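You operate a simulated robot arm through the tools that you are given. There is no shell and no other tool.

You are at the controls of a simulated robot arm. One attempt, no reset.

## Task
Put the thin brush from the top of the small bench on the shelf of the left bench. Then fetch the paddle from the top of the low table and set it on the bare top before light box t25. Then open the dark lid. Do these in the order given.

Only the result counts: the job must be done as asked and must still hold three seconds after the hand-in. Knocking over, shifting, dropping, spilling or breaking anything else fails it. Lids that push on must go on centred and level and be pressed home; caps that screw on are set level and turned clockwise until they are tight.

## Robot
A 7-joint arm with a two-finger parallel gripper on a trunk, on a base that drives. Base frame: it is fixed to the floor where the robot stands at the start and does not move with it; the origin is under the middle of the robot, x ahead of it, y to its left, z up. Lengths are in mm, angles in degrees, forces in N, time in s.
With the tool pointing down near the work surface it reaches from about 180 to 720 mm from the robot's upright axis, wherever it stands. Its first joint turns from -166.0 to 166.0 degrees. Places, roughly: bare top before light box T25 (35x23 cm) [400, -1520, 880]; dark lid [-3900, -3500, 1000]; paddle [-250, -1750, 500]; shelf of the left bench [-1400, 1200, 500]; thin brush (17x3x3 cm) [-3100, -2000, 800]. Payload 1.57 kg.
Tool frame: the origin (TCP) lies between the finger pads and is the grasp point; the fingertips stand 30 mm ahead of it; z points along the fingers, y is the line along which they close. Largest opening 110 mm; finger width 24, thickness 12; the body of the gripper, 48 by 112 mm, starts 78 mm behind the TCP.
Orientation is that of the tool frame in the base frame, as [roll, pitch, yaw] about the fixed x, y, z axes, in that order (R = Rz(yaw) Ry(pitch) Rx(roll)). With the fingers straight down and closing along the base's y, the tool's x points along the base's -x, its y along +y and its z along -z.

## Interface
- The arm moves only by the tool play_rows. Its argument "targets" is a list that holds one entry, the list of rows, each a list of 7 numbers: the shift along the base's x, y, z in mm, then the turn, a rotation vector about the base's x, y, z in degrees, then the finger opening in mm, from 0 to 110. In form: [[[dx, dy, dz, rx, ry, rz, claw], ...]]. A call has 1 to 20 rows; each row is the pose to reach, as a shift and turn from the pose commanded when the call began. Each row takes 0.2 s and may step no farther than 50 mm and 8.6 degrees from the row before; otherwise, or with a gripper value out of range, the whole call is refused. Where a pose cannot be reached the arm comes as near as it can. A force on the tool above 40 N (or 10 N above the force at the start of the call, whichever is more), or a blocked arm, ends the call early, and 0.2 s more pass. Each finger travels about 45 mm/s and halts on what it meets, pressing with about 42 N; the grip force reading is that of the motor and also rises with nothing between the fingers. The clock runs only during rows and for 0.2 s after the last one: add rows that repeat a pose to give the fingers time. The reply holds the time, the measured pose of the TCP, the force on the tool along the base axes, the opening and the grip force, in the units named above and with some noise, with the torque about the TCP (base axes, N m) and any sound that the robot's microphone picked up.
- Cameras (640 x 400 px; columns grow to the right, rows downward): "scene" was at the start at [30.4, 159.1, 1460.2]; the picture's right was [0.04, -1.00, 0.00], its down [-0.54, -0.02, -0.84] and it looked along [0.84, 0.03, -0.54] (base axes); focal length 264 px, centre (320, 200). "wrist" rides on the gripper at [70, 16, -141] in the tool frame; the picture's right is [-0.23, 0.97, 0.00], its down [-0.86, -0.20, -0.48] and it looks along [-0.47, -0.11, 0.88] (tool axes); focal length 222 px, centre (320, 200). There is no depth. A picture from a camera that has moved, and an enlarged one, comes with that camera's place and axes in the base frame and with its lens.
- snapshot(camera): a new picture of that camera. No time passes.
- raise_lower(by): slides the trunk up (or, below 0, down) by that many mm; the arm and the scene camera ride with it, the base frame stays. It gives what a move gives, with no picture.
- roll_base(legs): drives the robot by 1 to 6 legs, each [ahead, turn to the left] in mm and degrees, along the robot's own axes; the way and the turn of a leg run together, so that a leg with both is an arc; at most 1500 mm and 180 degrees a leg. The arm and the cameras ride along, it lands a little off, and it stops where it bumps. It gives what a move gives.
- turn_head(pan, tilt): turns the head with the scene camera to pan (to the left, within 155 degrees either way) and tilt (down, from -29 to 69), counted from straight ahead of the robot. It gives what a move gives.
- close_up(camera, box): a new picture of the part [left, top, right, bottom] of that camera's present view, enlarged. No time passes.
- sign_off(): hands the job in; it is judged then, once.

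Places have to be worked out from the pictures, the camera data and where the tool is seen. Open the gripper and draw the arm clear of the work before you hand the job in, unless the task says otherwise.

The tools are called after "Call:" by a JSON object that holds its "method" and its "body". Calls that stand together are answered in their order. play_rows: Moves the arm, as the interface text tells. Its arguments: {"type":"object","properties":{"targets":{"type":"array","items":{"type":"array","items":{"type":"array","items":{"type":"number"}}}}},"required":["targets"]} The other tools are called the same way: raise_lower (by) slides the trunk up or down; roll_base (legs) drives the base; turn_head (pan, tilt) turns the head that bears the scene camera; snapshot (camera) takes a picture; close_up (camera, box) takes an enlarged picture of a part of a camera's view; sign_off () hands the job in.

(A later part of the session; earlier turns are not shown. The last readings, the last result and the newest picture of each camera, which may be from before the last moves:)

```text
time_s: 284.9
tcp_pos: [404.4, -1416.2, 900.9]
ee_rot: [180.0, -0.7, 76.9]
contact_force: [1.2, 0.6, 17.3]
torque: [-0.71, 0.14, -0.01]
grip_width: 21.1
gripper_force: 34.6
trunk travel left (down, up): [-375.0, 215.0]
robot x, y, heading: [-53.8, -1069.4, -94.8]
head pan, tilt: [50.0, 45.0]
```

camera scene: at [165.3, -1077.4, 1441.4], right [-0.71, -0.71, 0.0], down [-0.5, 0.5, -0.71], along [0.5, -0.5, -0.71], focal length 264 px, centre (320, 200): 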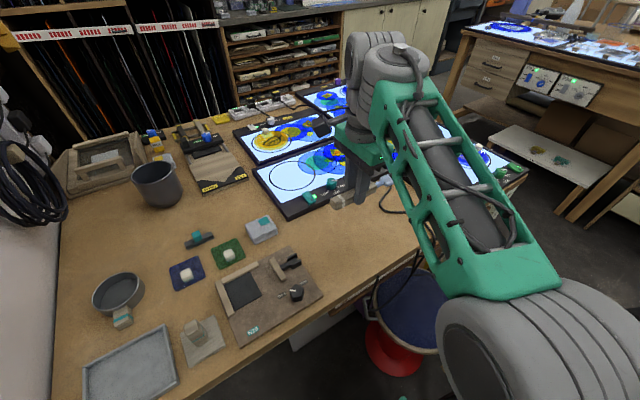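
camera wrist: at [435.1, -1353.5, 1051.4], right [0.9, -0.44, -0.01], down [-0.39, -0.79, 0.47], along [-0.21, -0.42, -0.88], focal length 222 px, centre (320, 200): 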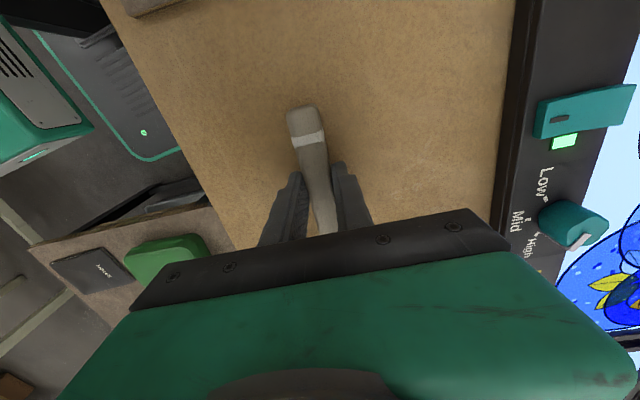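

Now I release slowly, then open wide enough to clear.

Call:
{"method": "play_rows", "body": {"targets": [[[0, 0, 0, 0, 0, 0, 18], [0, 0, 1, 0, 0, 0, 22], [0, 0, 1, 0, 0, 0, 26], [0, 0, 1, 0, 0, 0, 32], [0, 0, 1, 0, 0, 0, 40], [0, 0, 1, 0, 0, 0, 46]]]}}

Call:
{"method": "snapshot", "body": {"camera": "wrist"}}

```text
time_s: 286.3
tcp_pos: [402.4, -1417.2, 900.0]
ee_rot: [-179.9, -0.9, 76.8]
contact_force: [-7.7, 0.8, 15.1]
torque: [-0.2, -0.13, -0.18]
grip_width: 39.4
gripper_force: 0.1
trunk travel left (down, up): [-375.0, 215.0]
robot x, y, heading: [-57.0, -1063.5, -95.0]
head pan, tilt: [50.0, 45.0]
```

```text
taken
camera wrist: at [433.9, -1354.2, 1041.3], right [0.9, -0.44, -0.01], down [-0.39, -0.79, 0.47], along [-0.21, -0.42, -0.88], focal length 222 px, centre (320, 200)
```

wrist: 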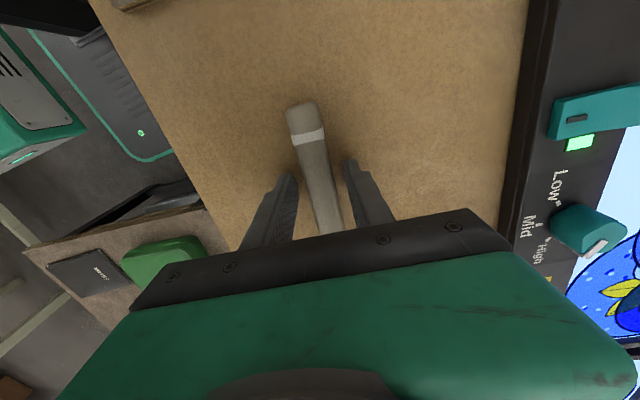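

The paddle lies on the bare wood, fingers free of it (tips lightly on the bench). I lift straight up.

Call:
{"method": "play_rows", "body": {"targets": [[[0, 0, 5, 0, 0, 0, 46], [0, 0, 15, 0, 0, 0, 50], [0, 0, 40, 0, 0, 0, 50], [0, 0, 80, 0, 0, 0, 50], [0, 0, 125, 0, 0, 0, 50], [0, 0, 170, 0, 0, 0, 50]]]}}

Call:
{"method": "snapshot", "body": {"camera": "wrist"}}

Call:
{"method": "snapshot", "body": {"camera": "scene"}}

```text
time_s: 287.7
tcp_pos: [403.7, -1416.4, 1068.2]
ee_rot: [-179.7, -0.9, 76.8]
contact_force: [0.1, 0.0, 0.4]
torque: [0.01, 0.02, 0.0]
grip_width: 50.0
gripper_force: 0.0
trunk travel left (down, up): [-375.0, 215.0]
robot x, y, heading: [-49.0, -1068.4, -95.1]
head pan, tilt: [50.0, 45.0]
```

```text
taken
camera wrist: at [436.0, -1353.3, 1209.9], right [0.9, -0.44, -0.01], down [-0.39, -0.79, 0.47], along [-0.22, -0.41, -0.88], focal length 222 px, centre (320, 200)
```

wrist: 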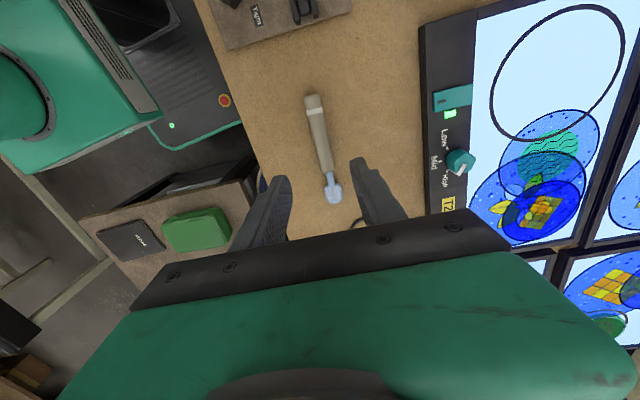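

```text
taken
camera scene: at [165.2, -1077.4, 1441.3], right [-0.71, -0.71, 0.0], down [-0.5, 0.5, -0.71], along [0.5, -0.5, -0.71], focal length 264 px, centre (320, 200)
```

scene: 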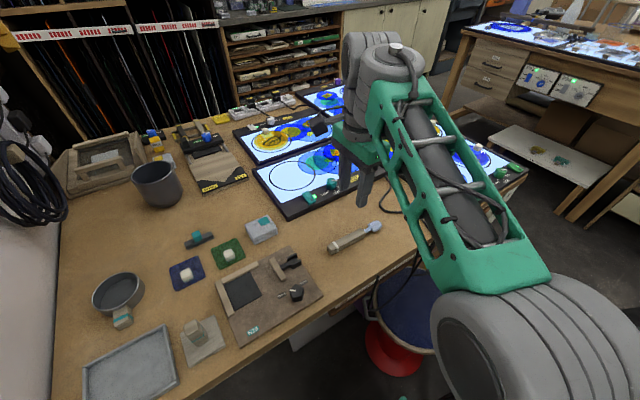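

The paddle lies cleanly in front of T25, clear of cable and edge. I bring the arm back in front of the robot, then reverse the way I came.

Call:
{"method": "play_rows", "body": {"targets": [[[-42, -11, 0, 0, 0, 1.5, 50], [-84, -22, 0, 0, 0, 3, 50], [-126, -33, 0, 0, 0, 4.5, 50], [-168, -44, 0, 0, 0, 6, 50], [-210, -55, 0, 0, 0, 7.5, 50], [-252, -66, 0, 0, 0, 9, 50], [-294, -77, 0, 0, 0, 10.5, 50], [-336, -88, 0, 0, 0, 12, 50], [-378, -97, 0, 0, 0, 12.5, 50], [-418, -106, 0, 0, 0, 12.5, 50]]]}}

Call:
{"method": "snapshot", "body": {"camera": "scene"}}

Call:
{"method": "roll_base", "body": {"legs": [[-550, 0], [-500, 0]]}}

```text
time_s: 289.9
tcp_pos: [-17.0, -1524.3, 1070.4]
ee_rot: [-179.6, -0.8, 89.4]
contact_force: [-0.3, -0.4, 1.0]
torque: [-0.02, 0.02, 0.0]
grip_width: 50.4
gripper_force: 0.1
trunk travel left (down, up): [-375.0, 215.0]
robot x, y, heading: [-53.9, -1066.2, -94.9]
head pan, tilt: [50.0, 45.0]
```

```text
taken
camera scene: at [164.6, -1077.4, 1441.5], right [-0.71, -0.71, 0.0], down [-0.5, 0.5, -0.71], along [0.5, -0.5, -0.71], focal length 264 px, centre (320, 200)
```

scene: 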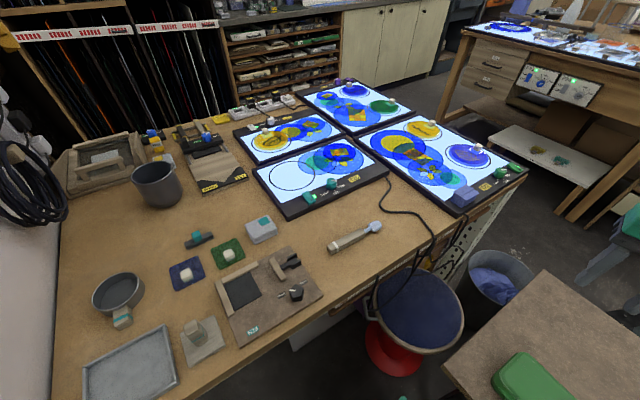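

```text
time_s: 295.6
tcp_pos: [76.4, -472.1, 1070.3]
ee_rot: [-179.8, -0.8, 90.1]
contact_force: [-0.3, 0.4, -0.1]
torque: [0.0, 0.01, 0.02]
grip_width: 50.1
gripper_force: 0.0
trunk travel left (down, up): [-375.0, 215.0]
robot x, y, heading: [30.9, -16.8, -94.3]
head pan, tilt: [50.0, 45.0]
```

Reversed cleanly. Now turn right to heading ≈171 (away from the easel) and drive west past the central table.

Call:
{"method": "roll_base", "body": {"legs": [[0, -94.8], [1500, 0]]}}

```text
time_s: 307.1
tcp_pos: [-1905.0, 241.2, 1070.0]
ee_rot: [-179.7, -0.8, -6.4]
contact_force: [0.6, 0.3, 0.5]
torque: [0.0, 0.0, 0.0]
grip_width: 50.2
gripper_force: 0.0
trunk travel left (down, up): [-375.0, 215.0]
robot x, y, heading: [-1449.7, 236.5, 169.5]
head pan, tilt: [50.0, 45.0]
```

On track. I go on to the aisle, turn left and drive down it.

Call:
{"method": "roll_base", "body": {"legs": [[490, 0], [0, 87.4], [1200, 0]]}}

```text
time_s: 319.5
tcp_pos: [-2199.4, -1333.6, 1070.9]
ee_rot: [-179.6, -0.8, 82.0]
contact_force: [-0.3, 0.2, -0.9]
torque: [0.0, 0.0, 0.02]
grip_width: 50.2
gripper_force: 0.0
trunk travel left (down, up): [-375.0, 215.0]
robot x, y, heading: [-2179.4, -877.6, -102.3]
head pan, tilt: [50.0, 45.0]
```

Good line. I continue down the aisle and look at the far bench.

Call:
{"method": "roll_base", "body": {"legs": [[1500, -1]]}}

Call:
{"method": "turn_head", "body": {"pan": -40, "tilt": 25}}

Call:
{"method": "snapshot", "body": {"camera": "scene"}}

Call:
{"method": "turn_head", "body": {"pan": 5, "tilt": 35}}

Call:
{"method": "snapshot", "body": {"camera": "scene"}}

```text
time_s: 326.9
tcp_pos: [-2543.6, -2797.2, 1071.0]
ee_rot: [-179.7, -0.8, 80.8]
contact_force: [-0.7, 0.2, -0.2]
torque: [0.02, 0.01, 0.02]
grip_width: 50.2
gripper_force: 0.0
trunk travel left (down, up): [-375.0, 215.0]
robot x, y, heading: [-2513.8, -2340.7, -103.4]
head pan, tilt: [50.0, 45.0]
```

```text
time_s: 328.6
tcp_pos: [-2543.7, -2797.8, 1069.3]
ee_rot: [-179.8, -0.8, 80.8]
contact_force: [-0.3, 0.4, 0.4]
torque: [-0.01, 0.0, 0.0]
grip_width: 50.0
gripper_force: 0.0
trunk travel left (down, up): [-375.0, 215.0]
robot x, y, heading: [-2512.6, -2343.7, -103.5]
head pan, tilt: [-40.0, 25.0]
```

```text
taken
camera scene: at [-2420.5, -2372.3, 1472.1], right [-0.6, 0.8, 0.0], down [0.34, 0.25, -0.91], along [-0.73, -0.54, -0.42], focal length 264 px, centre (320, 200)
```

scene: 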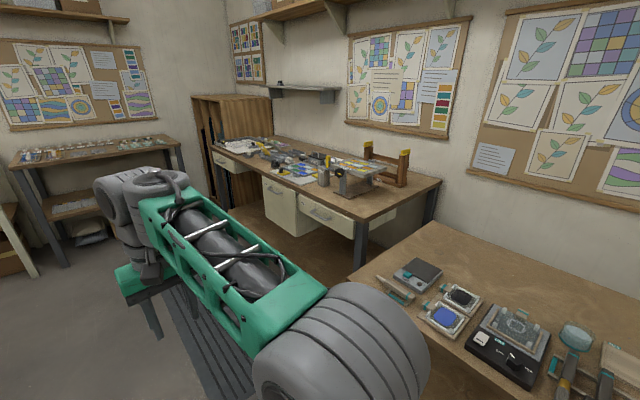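

```text
time_s: 329.7
tcp_pos: [-2541.9, -2797.6, 1070.9]
ee_rot: [-179.7, -0.8, 80.8]
contact_force: [0.7, -0.3, 0.2]
torque: [-0.03, -0.01, -0.01]
grip_width: 50.0
gripper_force: 0.0
trunk travel left (down, up): [-375.0, 215.0]
robot x, y, heading: [-2507.3, -2339.7, -103.3]
head pan, tilt: [5.0, 35.0]
```

```text
taken
camera scene: at [-2359.5, -2404.5, 1456.3], right [-0.99, 0.15, 0.0], down [0.08, 0.57, -0.82], along [-0.12, -0.81, -0.57], focal length 264 px, centre (320, 200)
```

scene: 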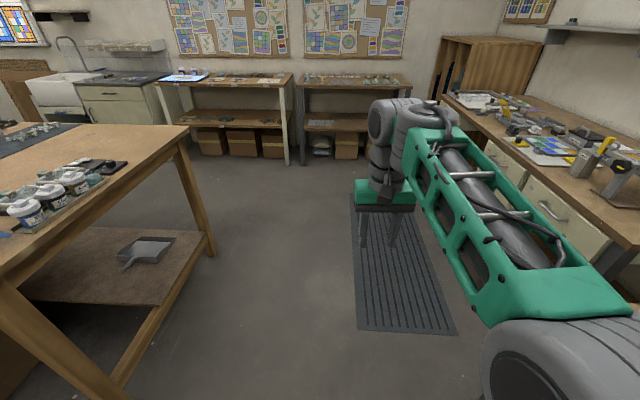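

I zoom in on the far bench to find the dark lid.

Call:
{"method": "turn_head", "body": {"pan": -30, "tilt": 25}}

Call:
{"method": "snapshot", "body": {"camera": "scene"}}

Call:
{"method": "close_up", "body": {"camera": "scene", "box": [240, 120, 480, 240]}}

```text
time_s: 330.7
tcp_pos: [-2542.9, -2798.4, 1069.9]
ee_rot: [-179.7, -0.8, 80.8]
contact_force: [-0.6, 0.6, -0.3]
torque: [0.0, 0.05, 0.0]
grip_width: 50.2
gripper_force: 0.1
trunk travel left (down, up): [-375.0, 215.0]
robot x, y, heading: [-2514.7, -2342.4, -103.7]
head pan, tilt: [-30.0, 25.0]
```

```text
taken
camera scene: at [-2409.8, -2384.3, 1472.0], right [-0.73, 0.69, 0.0], down [0.29, 0.31, -0.91], along [-0.62, -0.66, -0.42], focal length 264 px, centre (320, 200)
```

scene: 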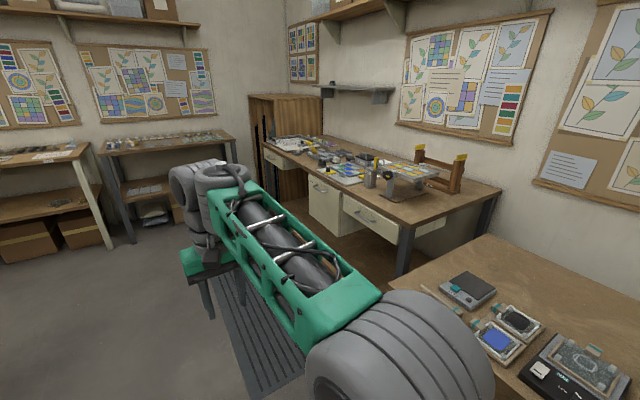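

```text
2.67 times, centred on (360, 180) of scene
camera zoom: at [-2409.8, -2384.3, 1472.0], right [-0.73, 0.69, 0.0], down [0.29, 0.31, -0.91], along [-0.62, -0.66, -0.42], focal length 703 px, centre (213, 253)
```

zoom: 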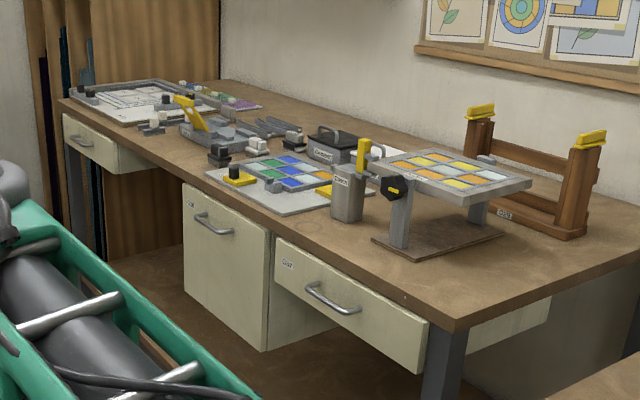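

The small box with a dark lid and a grey handle (roughly (-3870,-3480)) is the target. I drive further down the aisle and turn to face that bench.

Call:
{"method": "roll_base", "body": {"legs": [[1380, 0.3], [0, -90], [200, 0]]}}

Call:
{"method": "turn_head", "body": {"pan": 10, "tilt": 35}}

Call:
{"method": "snapshot", "body": {"camera": "scene"}}

```text
time_s: 342.6
tcp_pos: [-3477.1, -3628.9, 1069.1]
ee_rot: [-179.7, -1.0, -7.2]
contact_force: [0.4, 0.0, -0.2]
torque: [0.01, -0.02, -0.02]
grip_width: 49.9
gripper_force: 0.0
trunk travel left (down, up): [-375.0, 215.0]
robot x, y, heading: [-3020.4, -3642.8, 168.1]
head pan, tilt: [-30.0, 25.0]
```

```text
time_s: 343.6
tcp_pos: [-3476.0, -3629.0, 1068.6]
ee_rot: [-179.7, -0.9, -7.3]
contact_force: [0.7, -0.2, -0.3]
torque: [0.02, 0.0, 0.0]
grip_width: 50.1
gripper_force: 0.1
trunk travel left (down, up): [-375.0, 215.0]
robot x, y, heading: [-3020.7, -3646.2, 168.6]
head pan, tilt: [10.0, 35.0]
```

```text
taken
camera scene: at [-3078.1, -3806.0, 1456.3], right [0.03, 1.0, 0.0], down [0.57, -0.02, -0.82], along [-0.82, 0.02, -0.57], focal length 264 px, centre (320, 200)
```

scene: 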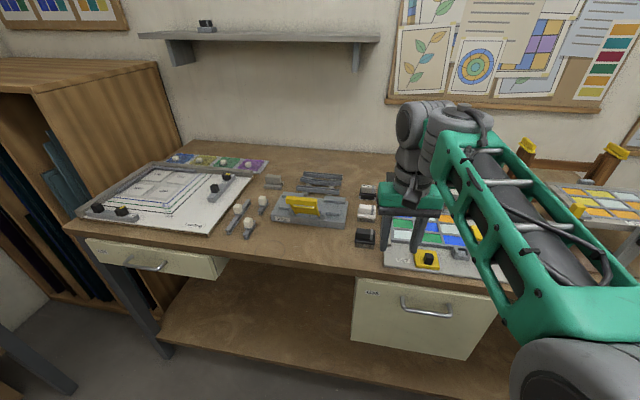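

The arm hides the lid from this angle. I take the wrist view and look from other head angles.

Call:
{"method": "snapshot", "body": {"camera": "wrist"}}

Call:
{"method": "turn_head", "body": {"pan": -60, "tilt": 30}}

Call:
{"method": "snapshot", "body": {"camera": "scene"}}

```text
taken
camera wrist: at [-3411.7, -3654.1, 1211.3], right [-0.35, -0.94, -0.01], down [-0.83, 0.31, 0.47], along [-0.43, 0.17, -0.88], focal length 222 px, centre (320, 200)
```

wrist: 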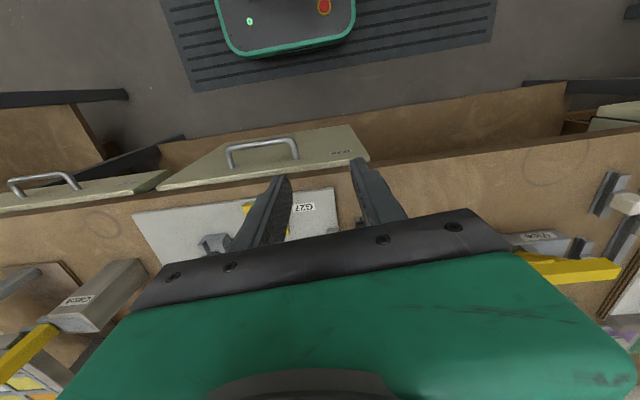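

```text
time_s: 345.0
tcp_pos: [-3475.9, -3629.6, 1071.0]
ee_rot: [-179.7, -0.9, -7.3]
contact_force: [0.4, -0.8, -0.9]
torque: [0.0, -0.02, -0.01]
grip_width: 50.2
gripper_force: 0.0
trunk travel left (down, up): [-375.0, 215.0]
robot x, y, heading: [-3014.0, -3649.2, 168.2]
head pan, tilt: [-60.0, 30.0]
```

```text
taken
camera scene: at [-3018.7, -3722.7, 1464.1], right [0.95, 0.32, 0.0], down [0.16, -0.47, -0.87], along [-0.27, 0.82, -0.5], focal length 264 px, centre (320, 200)
```

scene: 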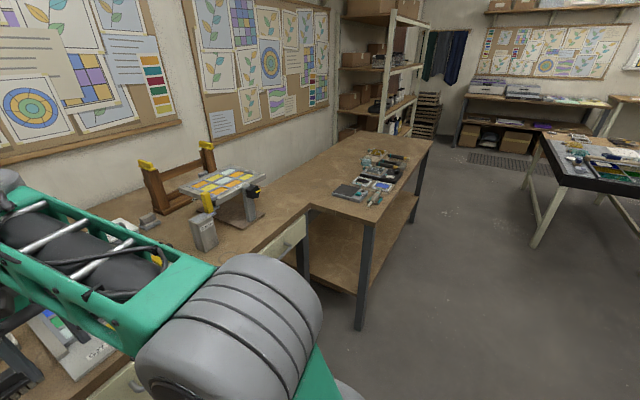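

The lid should be right behind the gripper in the head view. I move the tool ~300 mm to the robot's left to uncover it.

Call:
{"method": "play_rows", "body": {"targets": [[[-2, -48, 10, 0, 0, 0, 50], [-4, -96, 20, 0, 0, 0, 50], [-6, -144, 30, 0, 0, 0, 50], [-8, -192, 40, 0, 0, 0, 50], [-10, -240, 50, 0, 0, 0, 50], [-12, -288, 50, 0, 0, 0, 50]]]}}

Call:
{"method": "turn_head", "body": {"pan": -5, "tilt": 35}}

Call:
{"method": "snapshot", "body": {"camera": "scene"}}

```text
time_s: 346.4
tcp_pos: [-3488.9, -3916.7, 1119.4]
ee_rot: [-179.6, -1.0, -7.3]
contact_force: [0.3, -0.4, -0.9]
torque: [-0.03, 0.0, 0.01]
grip_width: 49.9
gripper_force: 0.1
trunk travel left (down, up): [-375.0, 215.0]
robot x, y, heading: [-3015.5, -3647.2, 168.4]
head pan, tilt: [-60.0, 30.0]
```

```text
time_s: 347.7
tcp_pos: [-3488.5, -3915.1, 1120.1]
ee_rot: [-179.7, -1.0, -7.3]
contact_force: [0.0, 0.4, -0.5]
torque: [-0.03, -0.04, 0.0]
grip_width: 50.1
gripper_force: 0.0
trunk travel left (down, up): [-375.0, 215.0]
robot x, y, heading: [-3016.6, -3646.6, 168.4]
head pan, tilt: [-5.0, 35.0]
```

```text
taken
camera scene: at [-3074.5, -3783.4, 1456.3], right [0.29, 0.96, 0.0], down [0.55, -0.16, -0.82], along [-0.78, 0.23, -0.57], focal length 264 px, centre (320, 200)
```

scene: 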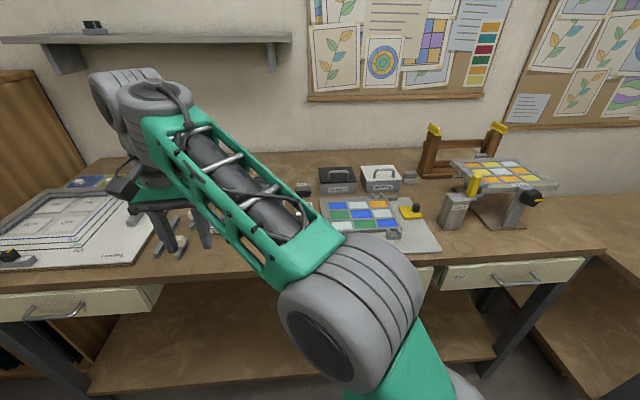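

Now two small boxes are visible: a dark-lidded one and a light-lidded one. I zoom in.

Call:
{"method": "close_up", "body": {"camera": "scene", "box": [300, 150, 420, 230]}}

Call:
{"method": "close_up", "body": {"camera": "scene", "box": [310, 155, 370, 205]}}

```text
5.00 times, centred on (360, 190) of scene
camera zoom: at [-3074.5, -3783.4, 1456.3], right [0.29, 0.96, 0.0], down [0.55, -0.16, -0.82], along [-0.78, 0.23, -0.57], focal length 1318 px, centre (120, 250)
```

zoom: 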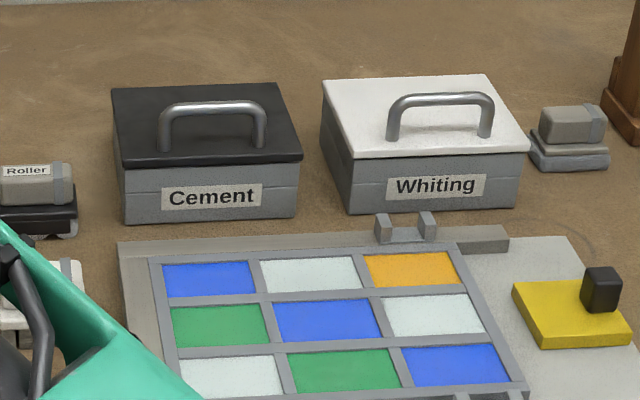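

```text
8.00 times, centred on (340, 180) of scene
camera zoom: at [-3074.5, -3783.4, 1456.3], right [0.29, 0.96, 0.0], down [0.55, -0.16, -0.82], along [-0.78, 0.23, -0.57], focal length 2108 px, centre (160, 360)
```

zoom: 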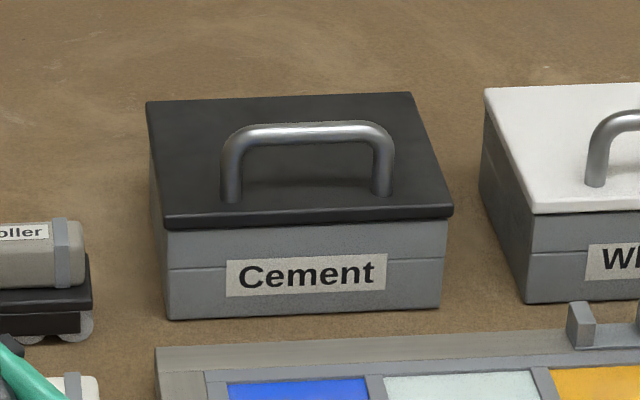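

The dark-lidded "Cement" box sits with its handle bar at about (-3852,-3483, z≈1000), near the lid's front edge, so the lid must hinge at the back. I'll hook the bar with one finger of a tilted tool. First raise the trunk and bring the tool in front with its x-axis along the bar.

Call:
{"method": "raise_lower", "body": {"by": 150}}

Call:
{"method": "play_rows", "body": {"targets": [[[-12, 37, -15, 0, 0, 8.4, 50], [-24, 75, -30, 0, 0, 16.8, 50], [-36, 112, -45, 0, 0, 25.2, 50], [-48, 150, -60, 0, 0, 33.6, 50], [-60, 187, -75, 0, 0, 42, 50], [-72, 225, -90, 0, 0, 50.5, 50], [-84, 262, -105, 0, 0, 59, 50], [-96, 300, -120, 0, 0, 67.4, 50], [-108, 337, -135, 0, 0, 75.8, 50], [-120, 375, -150, 0, 0, 84.2, 50]]]}}

```text
time_s: 349.4
tcp_pos: [-3488.0, -3917.0, 1268.9]
ee_rot: [-179.7, -0.9, -7.3]
contact_force: [0.2, 0.3, 0.7]
torque: [0.01, -0.02, 0.01]
grip_width: 50.0
gripper_force: 0.1
trunk travel left (down, up): [-525.0, 65.0]
robot x, y, heading: [-3020.0, -3644.0, 168.2]
head pan, tilt: [-5.0, 35.0]
```

```text
time_s: 351.6
tcp_pos: [-3609.2, -3541.3, 1120.4]
ee_rot: [-179.8, -0.8, 77.1]
contact_force: [-0.5, 0.3, 0.3]
torque: [-0.02, 0.03, -0.01]
grip_width: 50.0
gripper_force: 0.0
trunk travel left (down, up): [-525.0, 65.0]
robot x, y, heading: [-3014.7, -3643.1, 168.2]
head pan, tilt: [-5.0, 35.0]
```

Tool is in place above the bench in front of the box. Now tilt it 45° so the fingers point down-and-away.

Call:
{"method": "play_rows", "body": {"targets": [[[0, 0, 0, 1.7, 7.3, 0, 46], [0, 0, 0, 3.4, 14.6, 0, 44], [0, 0, 0, 5.1, 21.9, 0, 44], [0, 0, 0, 6.8, 29.2, 0, 44], [0, 0, 0, 8.5, 36.5, 0, 44], [0, 0, 0, 10.2, 43.8, 0, 44], [0, 0, 0, 10.2, 43.8, 0, 44]]]}}

Call:
{"method": "snapshot", "body": {"camera": "scene"}}

Call:
{"method": "snapshot", "body": {"camera": "wrist"}}

```text
time_s: 353.2
tcp_pos: [-3616.5, -3538.6, 1151.5]
ee_rot: [-165.9, -0.6, 76.6]
contact_force: [-0.1, 1.4, -0.1]
torque: [0.0, -0.02, 0.0]
grip_width: 44.1
gripper_force: 0.1
out of reach, approached as far as the arm can: row 2, 3, 4, 5, 6, 7
trunk travel left (down, up): [-525.0, 65.0]
robot x, y, heading: [-3019.9, -3646.9, 168.4]
head pan, tilt: [-5.0, 35.0]
```

```text
taken
camera scene: at [-3074.4, -3783.3, 1606.3], right [0.29, 0.96, 0.0], down [0.55, -0.16, -0.82], along [-0.79, 0.23, -0.57], focal length 264 px, centre (320, 200)
```

scene: 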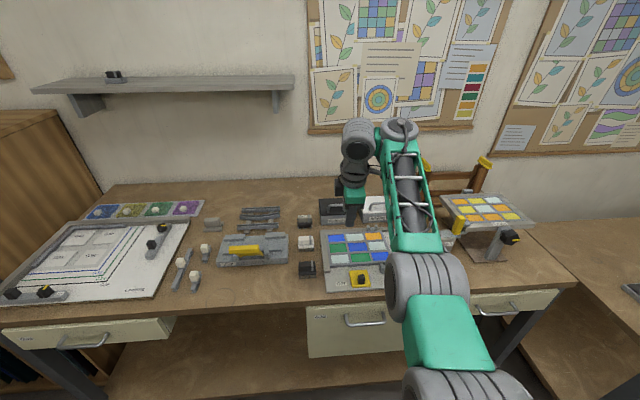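

```text
taken
camera wrist: at [-3551.6, -3483.1, 1284.6], right [0.87, -0.44, -0.24], down [-0.27, -0.82, 0.5], along [-0.42, -0.37, -0.83], focal length 222 px, centre (320, 200)
```

wrist: 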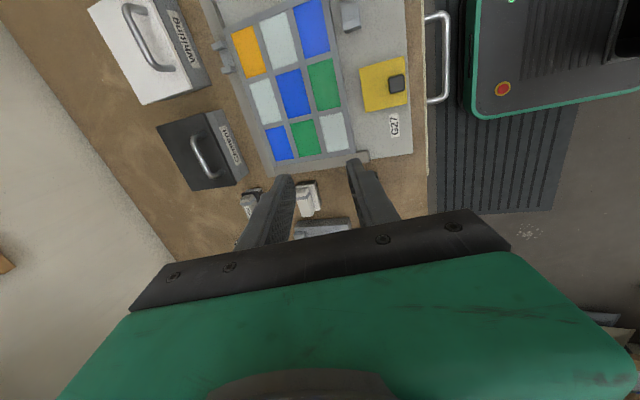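

Here only 14° of tilt was reachable. At the shelf the tilt succeeded starting from a more retracted, higher pose, so I retrace that: pull back to 470 mm ahead, straighten, then tilt.

Call:
{"method": "play_rows", "body": {"targets": [[[31, -18, 17, -0.8, -3.4, 0.4, 44], [62, -36, 34, -1.6, -6.8, 0.8, 44], [94, -54, 51, -2.4, -10.2, 1.2, 44], [125, -71, 68, -3.2, -13.7, 1.6, 44], [125, -71, 68, -3.2, -13.7, 1.6, 44]]]}}

```text
time_s: 354.4
tcp_pos: [-3492.3, -3608.3, 1219.0]
ee_rot: [-180.0, -0.4, 78.5]
contact_force: [-0.5, 0.1, -0.8]
torque: [-0.01, -0.01, -0.02]
grip_width: 43.9
gripper_force: 0.0
trunk travel left (down, up): [-525.0, 65.0]
robot x, y, heading: [-3019.7, -3643.3, 168.4]
head pan, tilt: [-5.0, 35.0]
```

Now the tilt, from the retracted pose.

Call:
{"method": "play_rows", "body": {"targets": [[[0, 0, 0, 1.6, 7.8, 0, 44], [0, 0, 0, 3.2, 15.6, 0, 44], [0, 0, 0, 4.8, 23.4, 0, 44], [0, 0, 0, 6.4, 31.2, 0, 44], [0, 0, 0, 8, 39, 0, 44], [0, 0, 0, 9.6, 46.8, 0, 44], [0, 0, 0, 11.2, 54.6, 0, 44]]]}}

Call:
{"method": "snapshot", "body": {"camera": "scene"}}

```text
time_s: 356.2
tcp_pos: [-3500.1, -3577.3, 1376.1]
ee_rot: [-131.8, 1.4, 82.6]
contact_force: [-0.7, 0.5, -0.6]
torque: [-0.01, -0.04, 0.01]
grip_width: 43.9
gripper_force: 0.1
out of reach, approached as far as the arm can: row 1, 3, 4, 5, 6, 7
trunk travel left (down, up): [-525.0, 65.0]
robot x, y, heading: [-3019.2, -3646.1, 168.4]
head pan, tilt: [-5.0, 35.0]
stopped in row 7: the arm was blocked; the commanded pose is now the measured one
```

```text
taken
camera scene: at [-3075.6, -3782.9, 1604.8], right [0.29, 0.96, 0.0], down [0.55, -0.16, -0.82], along [-0.78, 0.23, -0.57], focal length 264 px, centre (320, 200)
```

scene: 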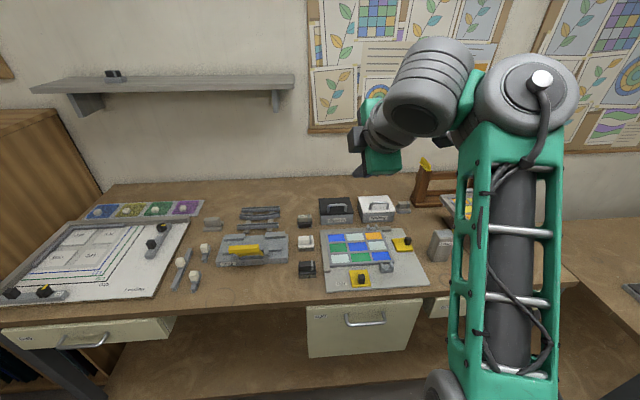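

Same behaviour as at the shelf: 48° tilt, raised. Now I move forward and down step by step, correcting yaw.

Call:
{"method": "play_rows", "body": {"targets": [[[-21, 4, -25, 0.2, 0, -1, 44], [-42, 8, -55, 0.5, 0, -2, 44], [-64, 13, -85, 0.8, 0, -3, 44], [-85, 17, -115, 1.1, -0.1, -4.5, 44], [-108, 22, -145, 1.4, -0.2, -5.6, 44], [-108, 22, -167, 1.4, -0.2, -5.6, 44]]]}}

Call:
{"method": "play_rows", "body": {"targets": [[[0, 0, 0, 0, 0, 0, 44]]]}}

Call:
{"method": "snapshot", "body": {"camera": "scene"}}

```text
time_s: 357.6
tcp_pos: [-3607.1, -3552.0, 1201.6]
ee_rot: [-132.9, -0.6, 76.5]
contact_force: [-0.2, 0.3, 0.2]
torque: [-0.04, 0.02, 0.0]
grip_width: 44.0
gripper_force: 0.1
out of reach, approached as far as the arm can: row 1, 2, 3
trunk travel left (down, up): [-525.0, 65.0]
robot x, y, heading: [-3019.3, -3646.3, 168.4]
head pan, tilt: [-5.0, 35.0]
```

```text
time_s: 358.0
tcp_pos: [-3608.4, -3554.2, 1201.8]
ee_rot: [-132.9, -0.5, 76.7]
contact_force: [-0.1, -0.1, -0.4]
torque: [-0.01, 0.03, -0.01]
grip_width: 44.1
gripper_force: 0.1
trunk travel left (down, up): [-525.0, 65.0]
robot x, y, heading: [-3021.8, -3642.7, 168.6]
head pan, tilt: [-5.0, 35.0]
```

```text
taken
camera scene: at [-3074.9, -3783.3, 1606.3], right [0.29, 0.96, 0.0], down [0.55, -0.16, -0.82], along [-0.78, 0.23, -0.57], focal length 264 px, centre (320, 200)
```

scene: 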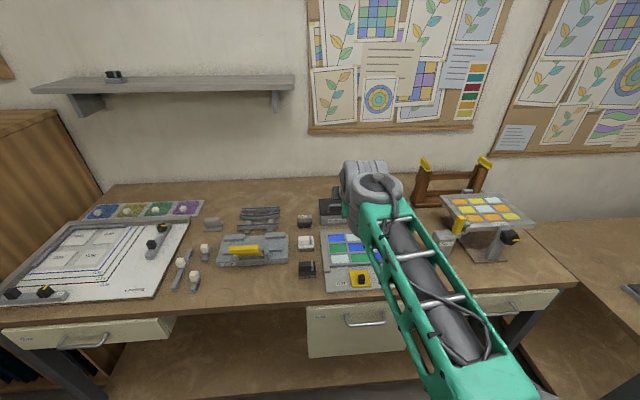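

Tilt 47° achieved at working reach. I check the lid's location again in a zoom before driving closer.

Call:
{"method": "close_up", "body": {"camera": "scene", "box": [290, 180, 410, 260]}}

Call:
{"method": "snapshot", "body": {"camera": "wrist"}}

```text
5.00 times, centred on (350, 220) of scene
camera zoom: at [-3074.9, -3783.3, 1606.3], right [0.29, 0.96, 0.0], down [0.55, -0.16, -0.82], along [-0.78, 0.23, -0.57], focal length 1318 px, centre (170, 100)
```

zoom: 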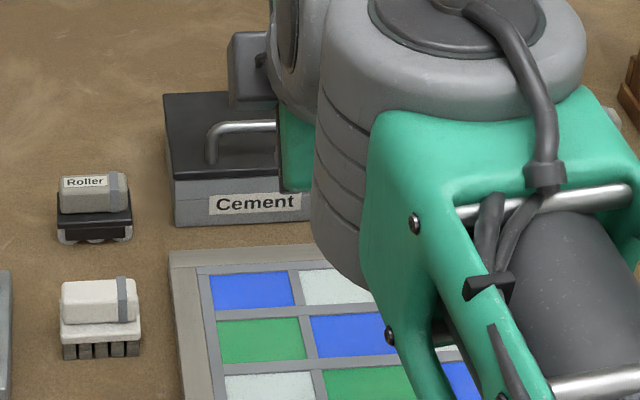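

```text
taken
camera wrist: at [-3480.1, -3512.6, 1285.1], right [0.59, -0.37, -0.72], down [0.01, -0.89, 0.46], along [-0.8, -0.28, -0.52], focal length 222 px, centre (320, 200)
```

wrist: 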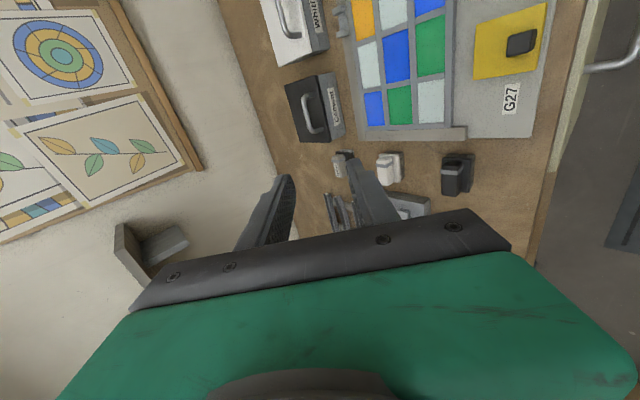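

The handle bar is confirmed around (-3852,-3483), z≈997, direction ≈76.5°. I roll forward 155 mm toward the bench.

Call:
{"method": "roll_base", "body": {"legs": [[155, 0]]}}

Call:
{"method": "snapshot", "body": {"camera": "scene"}}

Call:
{"method": "snapshot", "body": {"camera": "wrist"}}

```text
time_s: 359.4
tcp_pos: [-3760.5, -3523.4, 1205.7]
ee_rot: [-132.3, -0.4, 76.7]
contact_force: [0.5, -1.0, 0.2]
torque: [-0.01, -0.01, -0.02]
grip_width: 43.9
gripper_force: 0.0
trunk travel left (down, up): [-525.0, 65.0]
robot x, y, heading: [-3171.8, -3614.2, 168.5]
head pan, tilt: [-5.0, 35.0]
```

```text
taken
camera scene: at [-3228.8, -3751.6, 1605.7], right [0.29, 0.96, 0.0], down [0.55, -0.16, -0.82], along [-0.78, 0.23, -0.57], focal length 264 px, centre (320, 200)
```

scene: 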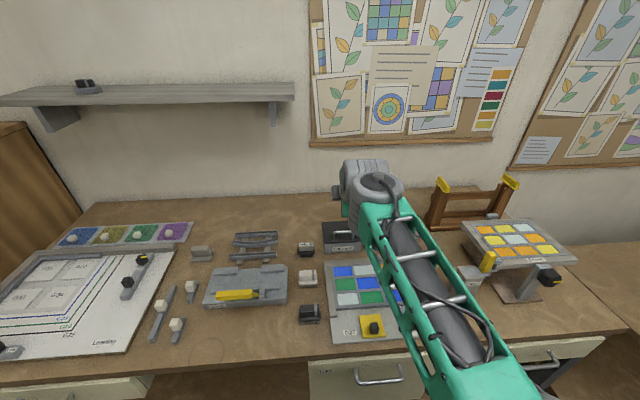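

```text
taken
camera wrist: at [-3632.7, -3481.6, 1288.1], right [0.59, -0.37, -0.72], down [0.02, -0.89, 0.46], along [-0.81, -0.28, -0.52], focal length 222 px, centre (320, 200)
```

wrist: 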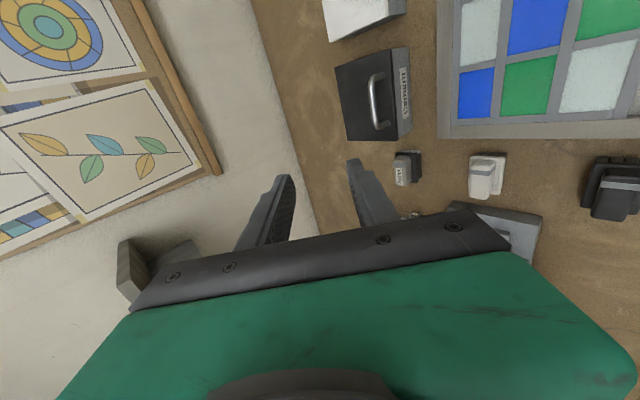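

No bump; robot is now close. From the wrist view the bar is at (-3851,-3475), z≈997 – consistent. I move to a pre-pose 60 mm back along the tool axis from the hooking position.

Call:
{"method": "play_rows", "body": {"targets": [[[-9, 7, -29, 0, 0, 0, 44], [-18, 14, -58, 0, 0, 0, 44], [-27, 21, -87, 0, 0, 0, 44], [-36, 28, -116, 0, 0, 0, 44], [-43, 34, -144, 0, 0, 0, 44], [-43, 34, -144, 0, 0, 0, 44]]]}}

Call:
{"method": "snapshot", "body": {"camera": "wrist"}}

Call:
{"method": "close_up", "body": {"camera": "scene", "box": [290, 190, 430, 290]}}

```text
time_s: 360.8
tcp_pos: [-3804.4, -3488.7, 1063.0]
ee_rot: [-132.4, -0.4, 76.8]
contact_force: [0.6, 0.1, -0.8]
torque: [0.0, -0.06, 0.02]
grip_width: 44.1
gripper_force: 0.0
trunk travel left (down, up): [-525.0, 65.0]
robot x, y, heading: [-3174.8, -3614.8, 168.0]
head pan, tilt: [-5.0, 35.0]
```

```text
taken
camera wrist: at [-3676.8, -3448.2, 1145.6], right [0.59, -0.37, -0.72], down [0.02, -0.89, 0.46], along [-0.81, -0.28, -0.52], focal length 222 px, centre (320, 200)
```

wrist: 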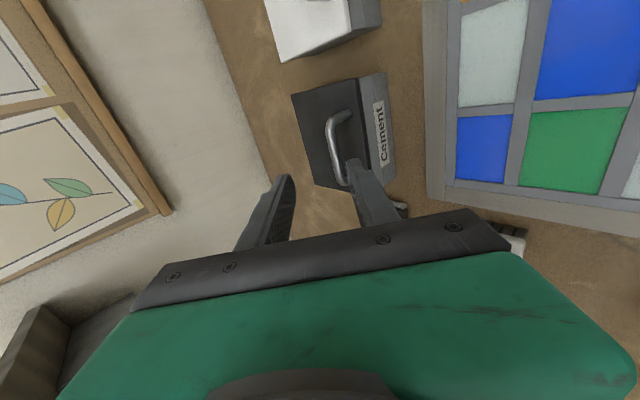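

```text
4.00 times, centred on (360, 240) of scene
camera zoom: at [-3228.4, -3751.7, 1606.3], right [0.29, 0.96, 0.0], down [0.55, -0.16, -0.82], along [-0.78, 0.23, -0.57], focal length 1054 px, centre (160, 40)
```

zoom: 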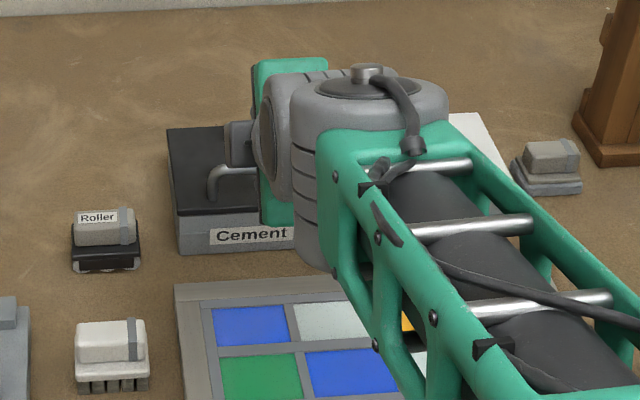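

I zoom the wrist view to see how the lower (right-hand) finger relates to the bar.

Call:
{"method": "close_up", "body": {"camera": "wrist", "box": [260, 70, 430, 240]}}

```text
2.35 times, centred on (345, 155) of wrist
camera zoom: at [-3676.8, -3448.2, 1145.6], right [0.59, -0.37, -0.72], down [0.02, -0.89, 0.46], along [-0.81, -0.28, -0.52], focal length 523 px, centre (261, 306)
```

zoom: 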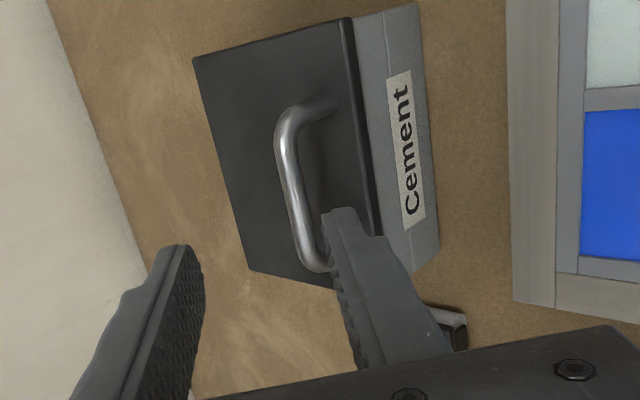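

The finger is centred in the loop's width (bar from n −4226 to −4292). I advance along the tool axis, 42 mm first, then check.

Call:
{"method": "play_rows", "body": {"targets": [[[-10, 2.3, -9.5, 0, 0, 0, 44], [-20, 4.7, -19, 0, 0, 0, 44], [-30, 7, -28.4, 0, 0, 0, 44], [-30, 7, -28.4, 0, 0, 0, 44]]]}}

Call:
{"method": "close_up", "body": {"camera": "wrist", "box": [240, 70, 430, 240]}}

Call:
{"method": "close_up", "body": {"camera": "scene", "box": [310, 200, 400, 270]}}

```text
time_s: 361.8
tcp_pos: [-3834.1, -3483.2, 1032.8]
ee_rot: [-132.4, -0.4, 76.7]
contact_force: [-0.5, 0.2, 0.1]
torque: [0.04, 0.0, 0.02]
grip_width: 43.6
gripper_force: 0.1
trunk travel left (down, up): [-525.0, 65.0]
robot x, y, heading: [-3174.0, -3612.4, 168.2]
head pan, tilt: [-5.0, 35.0]
```

```text
2.35 times, centred on (335, 155) of wrist
camera zoom: at [-3705.8, -3441.2, 1116.2], right [0.59, -0.37, -0.72], down [0.02, -0.89, 0.46], along [-0.81, -0.28, -0.52], focal length 523 px, centre (285, 306)
```

zoom: 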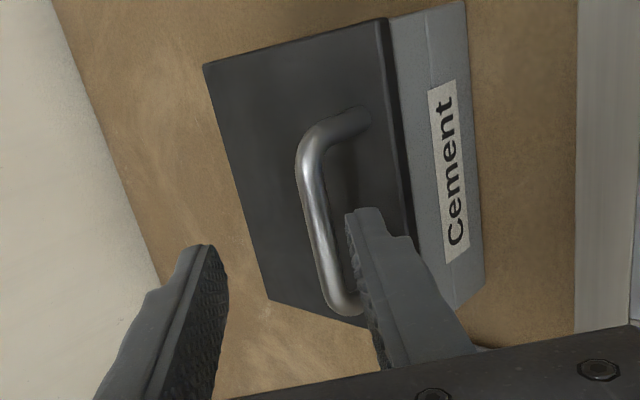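

```text
5.71 times, centred on (355, 235) of scene
camera zoom: at [-3228.4, -3751.7, 1606.3], right [0.29, 0.96, 0.0], down [0.55, -0.16, -0.82], along [-0.78, 0.23, -0.57], focal length 1506 px, centre (120, 0)
```

zoom: 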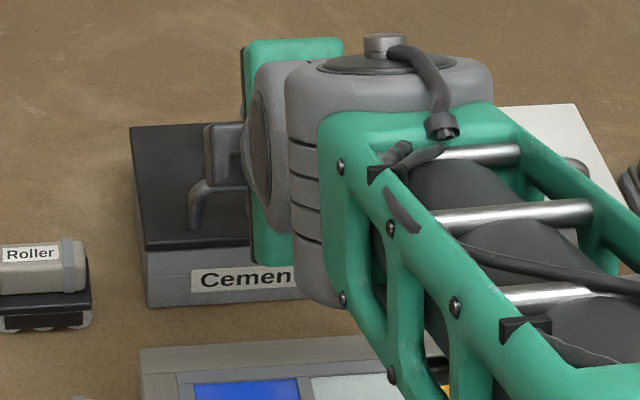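

Bar again at m −2959, z 997; the lower fingertip is just in front/below it with about 1 mm side clearance. I advance 15 mm more with a 2.5 mm shift to the lower side.

Call:
{"method": "play_rows", "body": {"targets": [[[1.6, -0.4, -1.8, 0, 0, 0, 44], [-3.8, 0.9, -6.9, 0, 0, 0, 44], [-9.1, 2.1, -12, 0, 0, 0, 44], [-9.1, 2.1, -12, 0, 0, 0, 44]]]}}

Call:
{"method": "close_up", "body": {"camera": "wrist", "box": [240, 70, 430, 240]}}

```text
time_s: 362.8
tcp_pos: [-3842.7, -3481.2, 1022.4]
ee_rot: [-132.4, -0.5, 76.7]
contact_force: [0.3, 0.1, -0.2]
torque: [-0.02, 0.02, -0.03]
grip_width: 44.0
gripper_force: 0.2
trunk travel left (down, up): [-525.0, 65.0]
robot x, y, heading: [-3175.6, -3612.6, 168.7]
head pan, tilt: [-5.0, 35.0]
```

```text
2.35 times, centred on (335, 155) of wrist
camera zoom: at [-3714.8, -3439.4, 1104.4], right [0.59, -0.37, -0.72], down [0.02, -0.89, 0.46], along [-0.81, -0.28, -0.52], focal length 523 px, centre (285, 306)
```

zoom: 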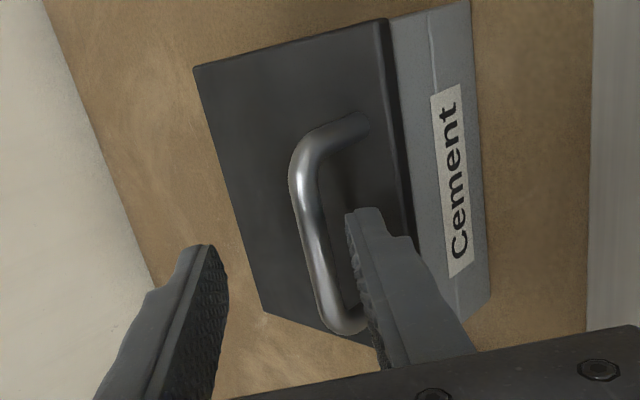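

The lower finger now sits under/in front of the bar inside the loop with no contact. I go 4 mm deeper, then start lifting along the lid's arc (up and back) and check.

Call:
{"method": "play_rows", "body": {"targets": [[[-2.9, 0.7, -2.7, 0, 0, 0, 44], [-3.9, 0.9, 3.5, 0, 0, 0, 44], [-6.5, 1.5, 9.5, 0, 0, 0, 44], [-10.5, 2.5, 15.5, 0, 0, 0, 44], [-15.5, 3.7, 21, 0, 0, 0, 44]]]}}

Call:
{"method": "close_up", "body": {"camera": "wrist", "box": [240, 70, 430, 240]}}

Call:
{"method": "close_up", "body": {"camera": "scene", "box": [310, 190, 400, 270]}}

```text
time_s: 364.0
tcp_pos: [-3857.6, -3477.2, 1042.2]
ee_rot: [-132.4, -0.4, 76.8]
contact_force: [0.0, 0.7, -1.1]
torque: [0.01, -0.01, 0.02]
grip_width: 43.8
gripper_force: 0.2
trunk travel left (down, up): [-525.0, 65.0]
robot x, y, heading: [-3170.6, -3611.0, 168.4]
head pan, tilt: [-5.0, 35.0]
```

```text
2.35 times, centred on (335, 155) of wrist
camera zoom: at [-3729.8, -3435.1, 1125.6], right [0.59, -0.37, -0.72], down [0.02, -0.89, 0.46], along [-0.81, -0.28, -0.52], focal length 523 px, centre (285, 306)
```

zoom: 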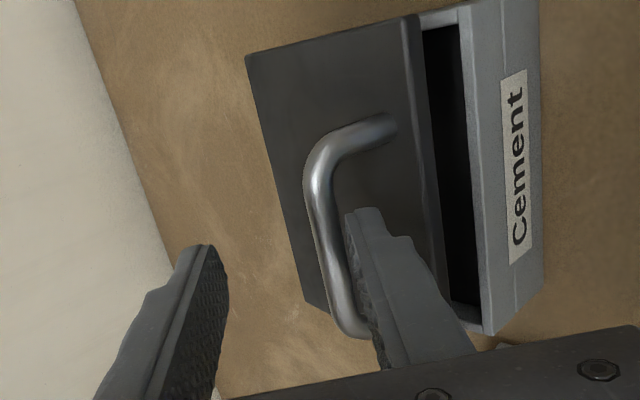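

```text
5.00 times, centred on (355, 230) of scene
camera zoom: at [-3228.5, -3751.7, 1606.3], right [0.29, 0.96, 0.0], down [0.55, -0.16, -0.82], along [-0.78, 0.23, -0.57], focal length 1318 px, centre (145, 50)
```

zoom: 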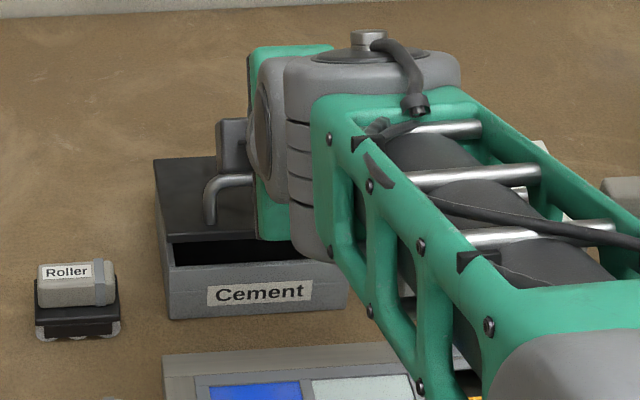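

The lid is opening, hinged at the back, carried by the finger. I continue along the arc to about 45°.

Call:
{"method": "play_rows", "body": {"targets": [[[-5, 1.2, 6, 0, 0, 0, 44], [-9.8, 2.3, 11.5, 0, 0, 0, 44], [-14.7, 3.4, 16, 0, 0, 0, 44], [-19.8, 4.6, 20.3, 0, 0, 0, 44], [-25, 5.9, 24.2, 0, 0, 0, 44], [-30.7, 7.2, 27.8, 0, 0, 0, 44], [-36.5, 8.5, 31, 0, 0, 0, 44], [-42.5, 9.9, 33.7, 0, 0, 0, 44]]]}}

Call:
{"method": "close_up", "body": {"camera": "wrist", "box": [240, 70, 430, 240]}}

Call:
{"method": "close_up", "body": {"camera": "scene", "box": [310, 180, 400, 270]}}

```text
time_s: 365.8
tcp_pos: [-3900.0, -3467.5, 1076.4]
ee_rot: [-132.4, -0.4, 76.7]
contact_force: [0.9, 0.6, 0.3]
torque: [0.0, -0.01, -0.01]
grip_width: 44.2
gripper_force: 0.3
trunk travel left (down, up): [-525.0, 65.0]
robot x, y, heading: [-3172.8, -3610.5, 168.3]
head pan, tilt: [-5.0, 35.0]
```

```text
2.35 times, centred on (335, 155) of wrist
camera zoom: at [-3772.5, -3424.9, 1158.9], right [0.59, -0.37, -0.72], down [0.02, -0.89, 0.46], along [-0.81, -0.28, -0.52], focal length 523 px, centre (285, 306)
```

zoom: 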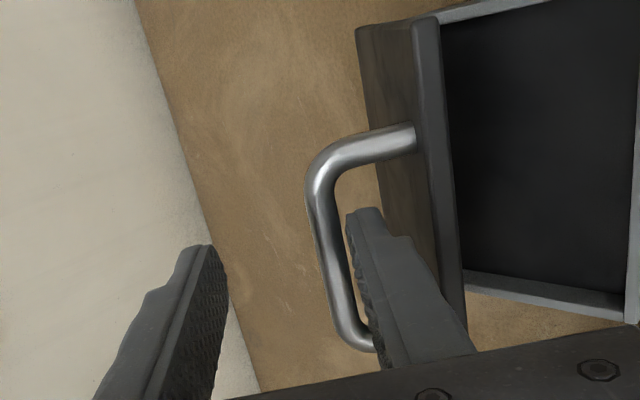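

```text
4.44 times, centred on (355, 225) of scene
camera zoom: at [-3228.3, -3751.7, 1606.3], right [0.29, 0.96, 0.0], down [0.55, -0.16, -0.82], along [-0.78, 0.23, -0.57], focal length 1171 px, centre (164, 89)
```

zoom: 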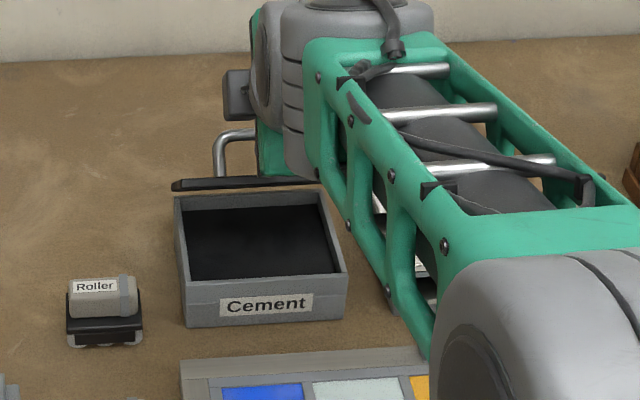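

The lid is at roughly 45–50° and steady on the finger. I continue the arc toward 75°.

Call:
{"method": "play_rows", "body": {"targets": [[[-6.2, 1.4, 2.5, 0, 0, 0, 44], [-12.5, 2.9, 4.6, 0, 0, 0, 44], [-19, 4.4, 6.2, 0, 0, 0, 44], [-25.4, 5.9, 7.4, 0, 0, 0, 44], [-32, 7.5, 8.2, 0, 0, 0, 44], [-38.5, 9, 8.6, 0, 0, 0, 44], [-45, 10.5, 8.6, 0, 0, 0, 44], [-51.6, 12, 8, 0, 0, 0, 44]]]}}

Call:
{"method": "close_up", "body": {"camera": "wrist", "box": [240, 70, 480, 240]}}

Call:
{"method": "close_up", "body": {"camera": "scene", "box": [310, 160, 410, 270]}}

```text
time_s: 367.6
tcp_pos: [-3951.0, -3454.7, 1084.7]
ee_rot: [-132.4, -0.4, 76.7]
contact_force: [-0.2, 0.7, -1.3]
torque: [-0.04, 0.02, 0.0]
grip_width: 44.2
gripper_force: 0.5
trunk travel left (down, up): [-525.0, 65.0]
robot x, y, heading: [-3172.1, -3616.8, 168.5]
head pan, tilt: [-5.0, 35.0]
```

```text
2.35 times, centred on (360, 155) of wrist
camera zoom: at [-3823.6, -3412.3, 1166.5], right [0.59, -0.37, -0.72], down [0.02, -0.89, 0.46], along [-0.81, -0.28, -0.52], focal length 523 px, centre (226, 306)
```

zoom: 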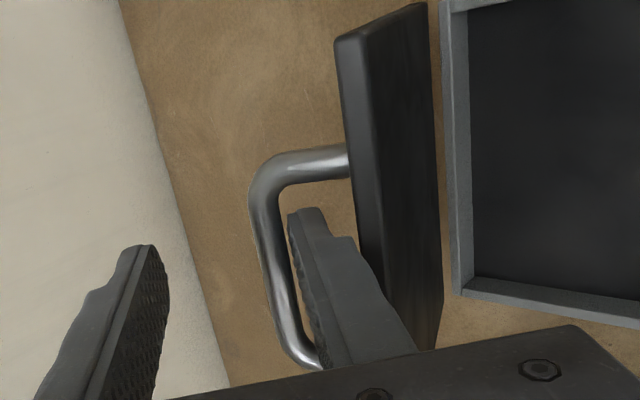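

```text
3.64 times, centred on (360, 215) of scene
camera zoom: at [-3228.4, -3751.7, 1606.3], right [0.29, 0.96, 0.0], down [0.55, -0.16, -0.82], along [-0.78, 0.23, -0.57], focal length 958 px, centre (174, 146)
```

zoom: 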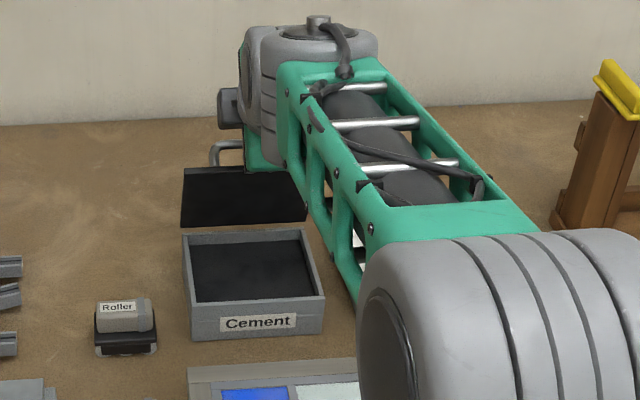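

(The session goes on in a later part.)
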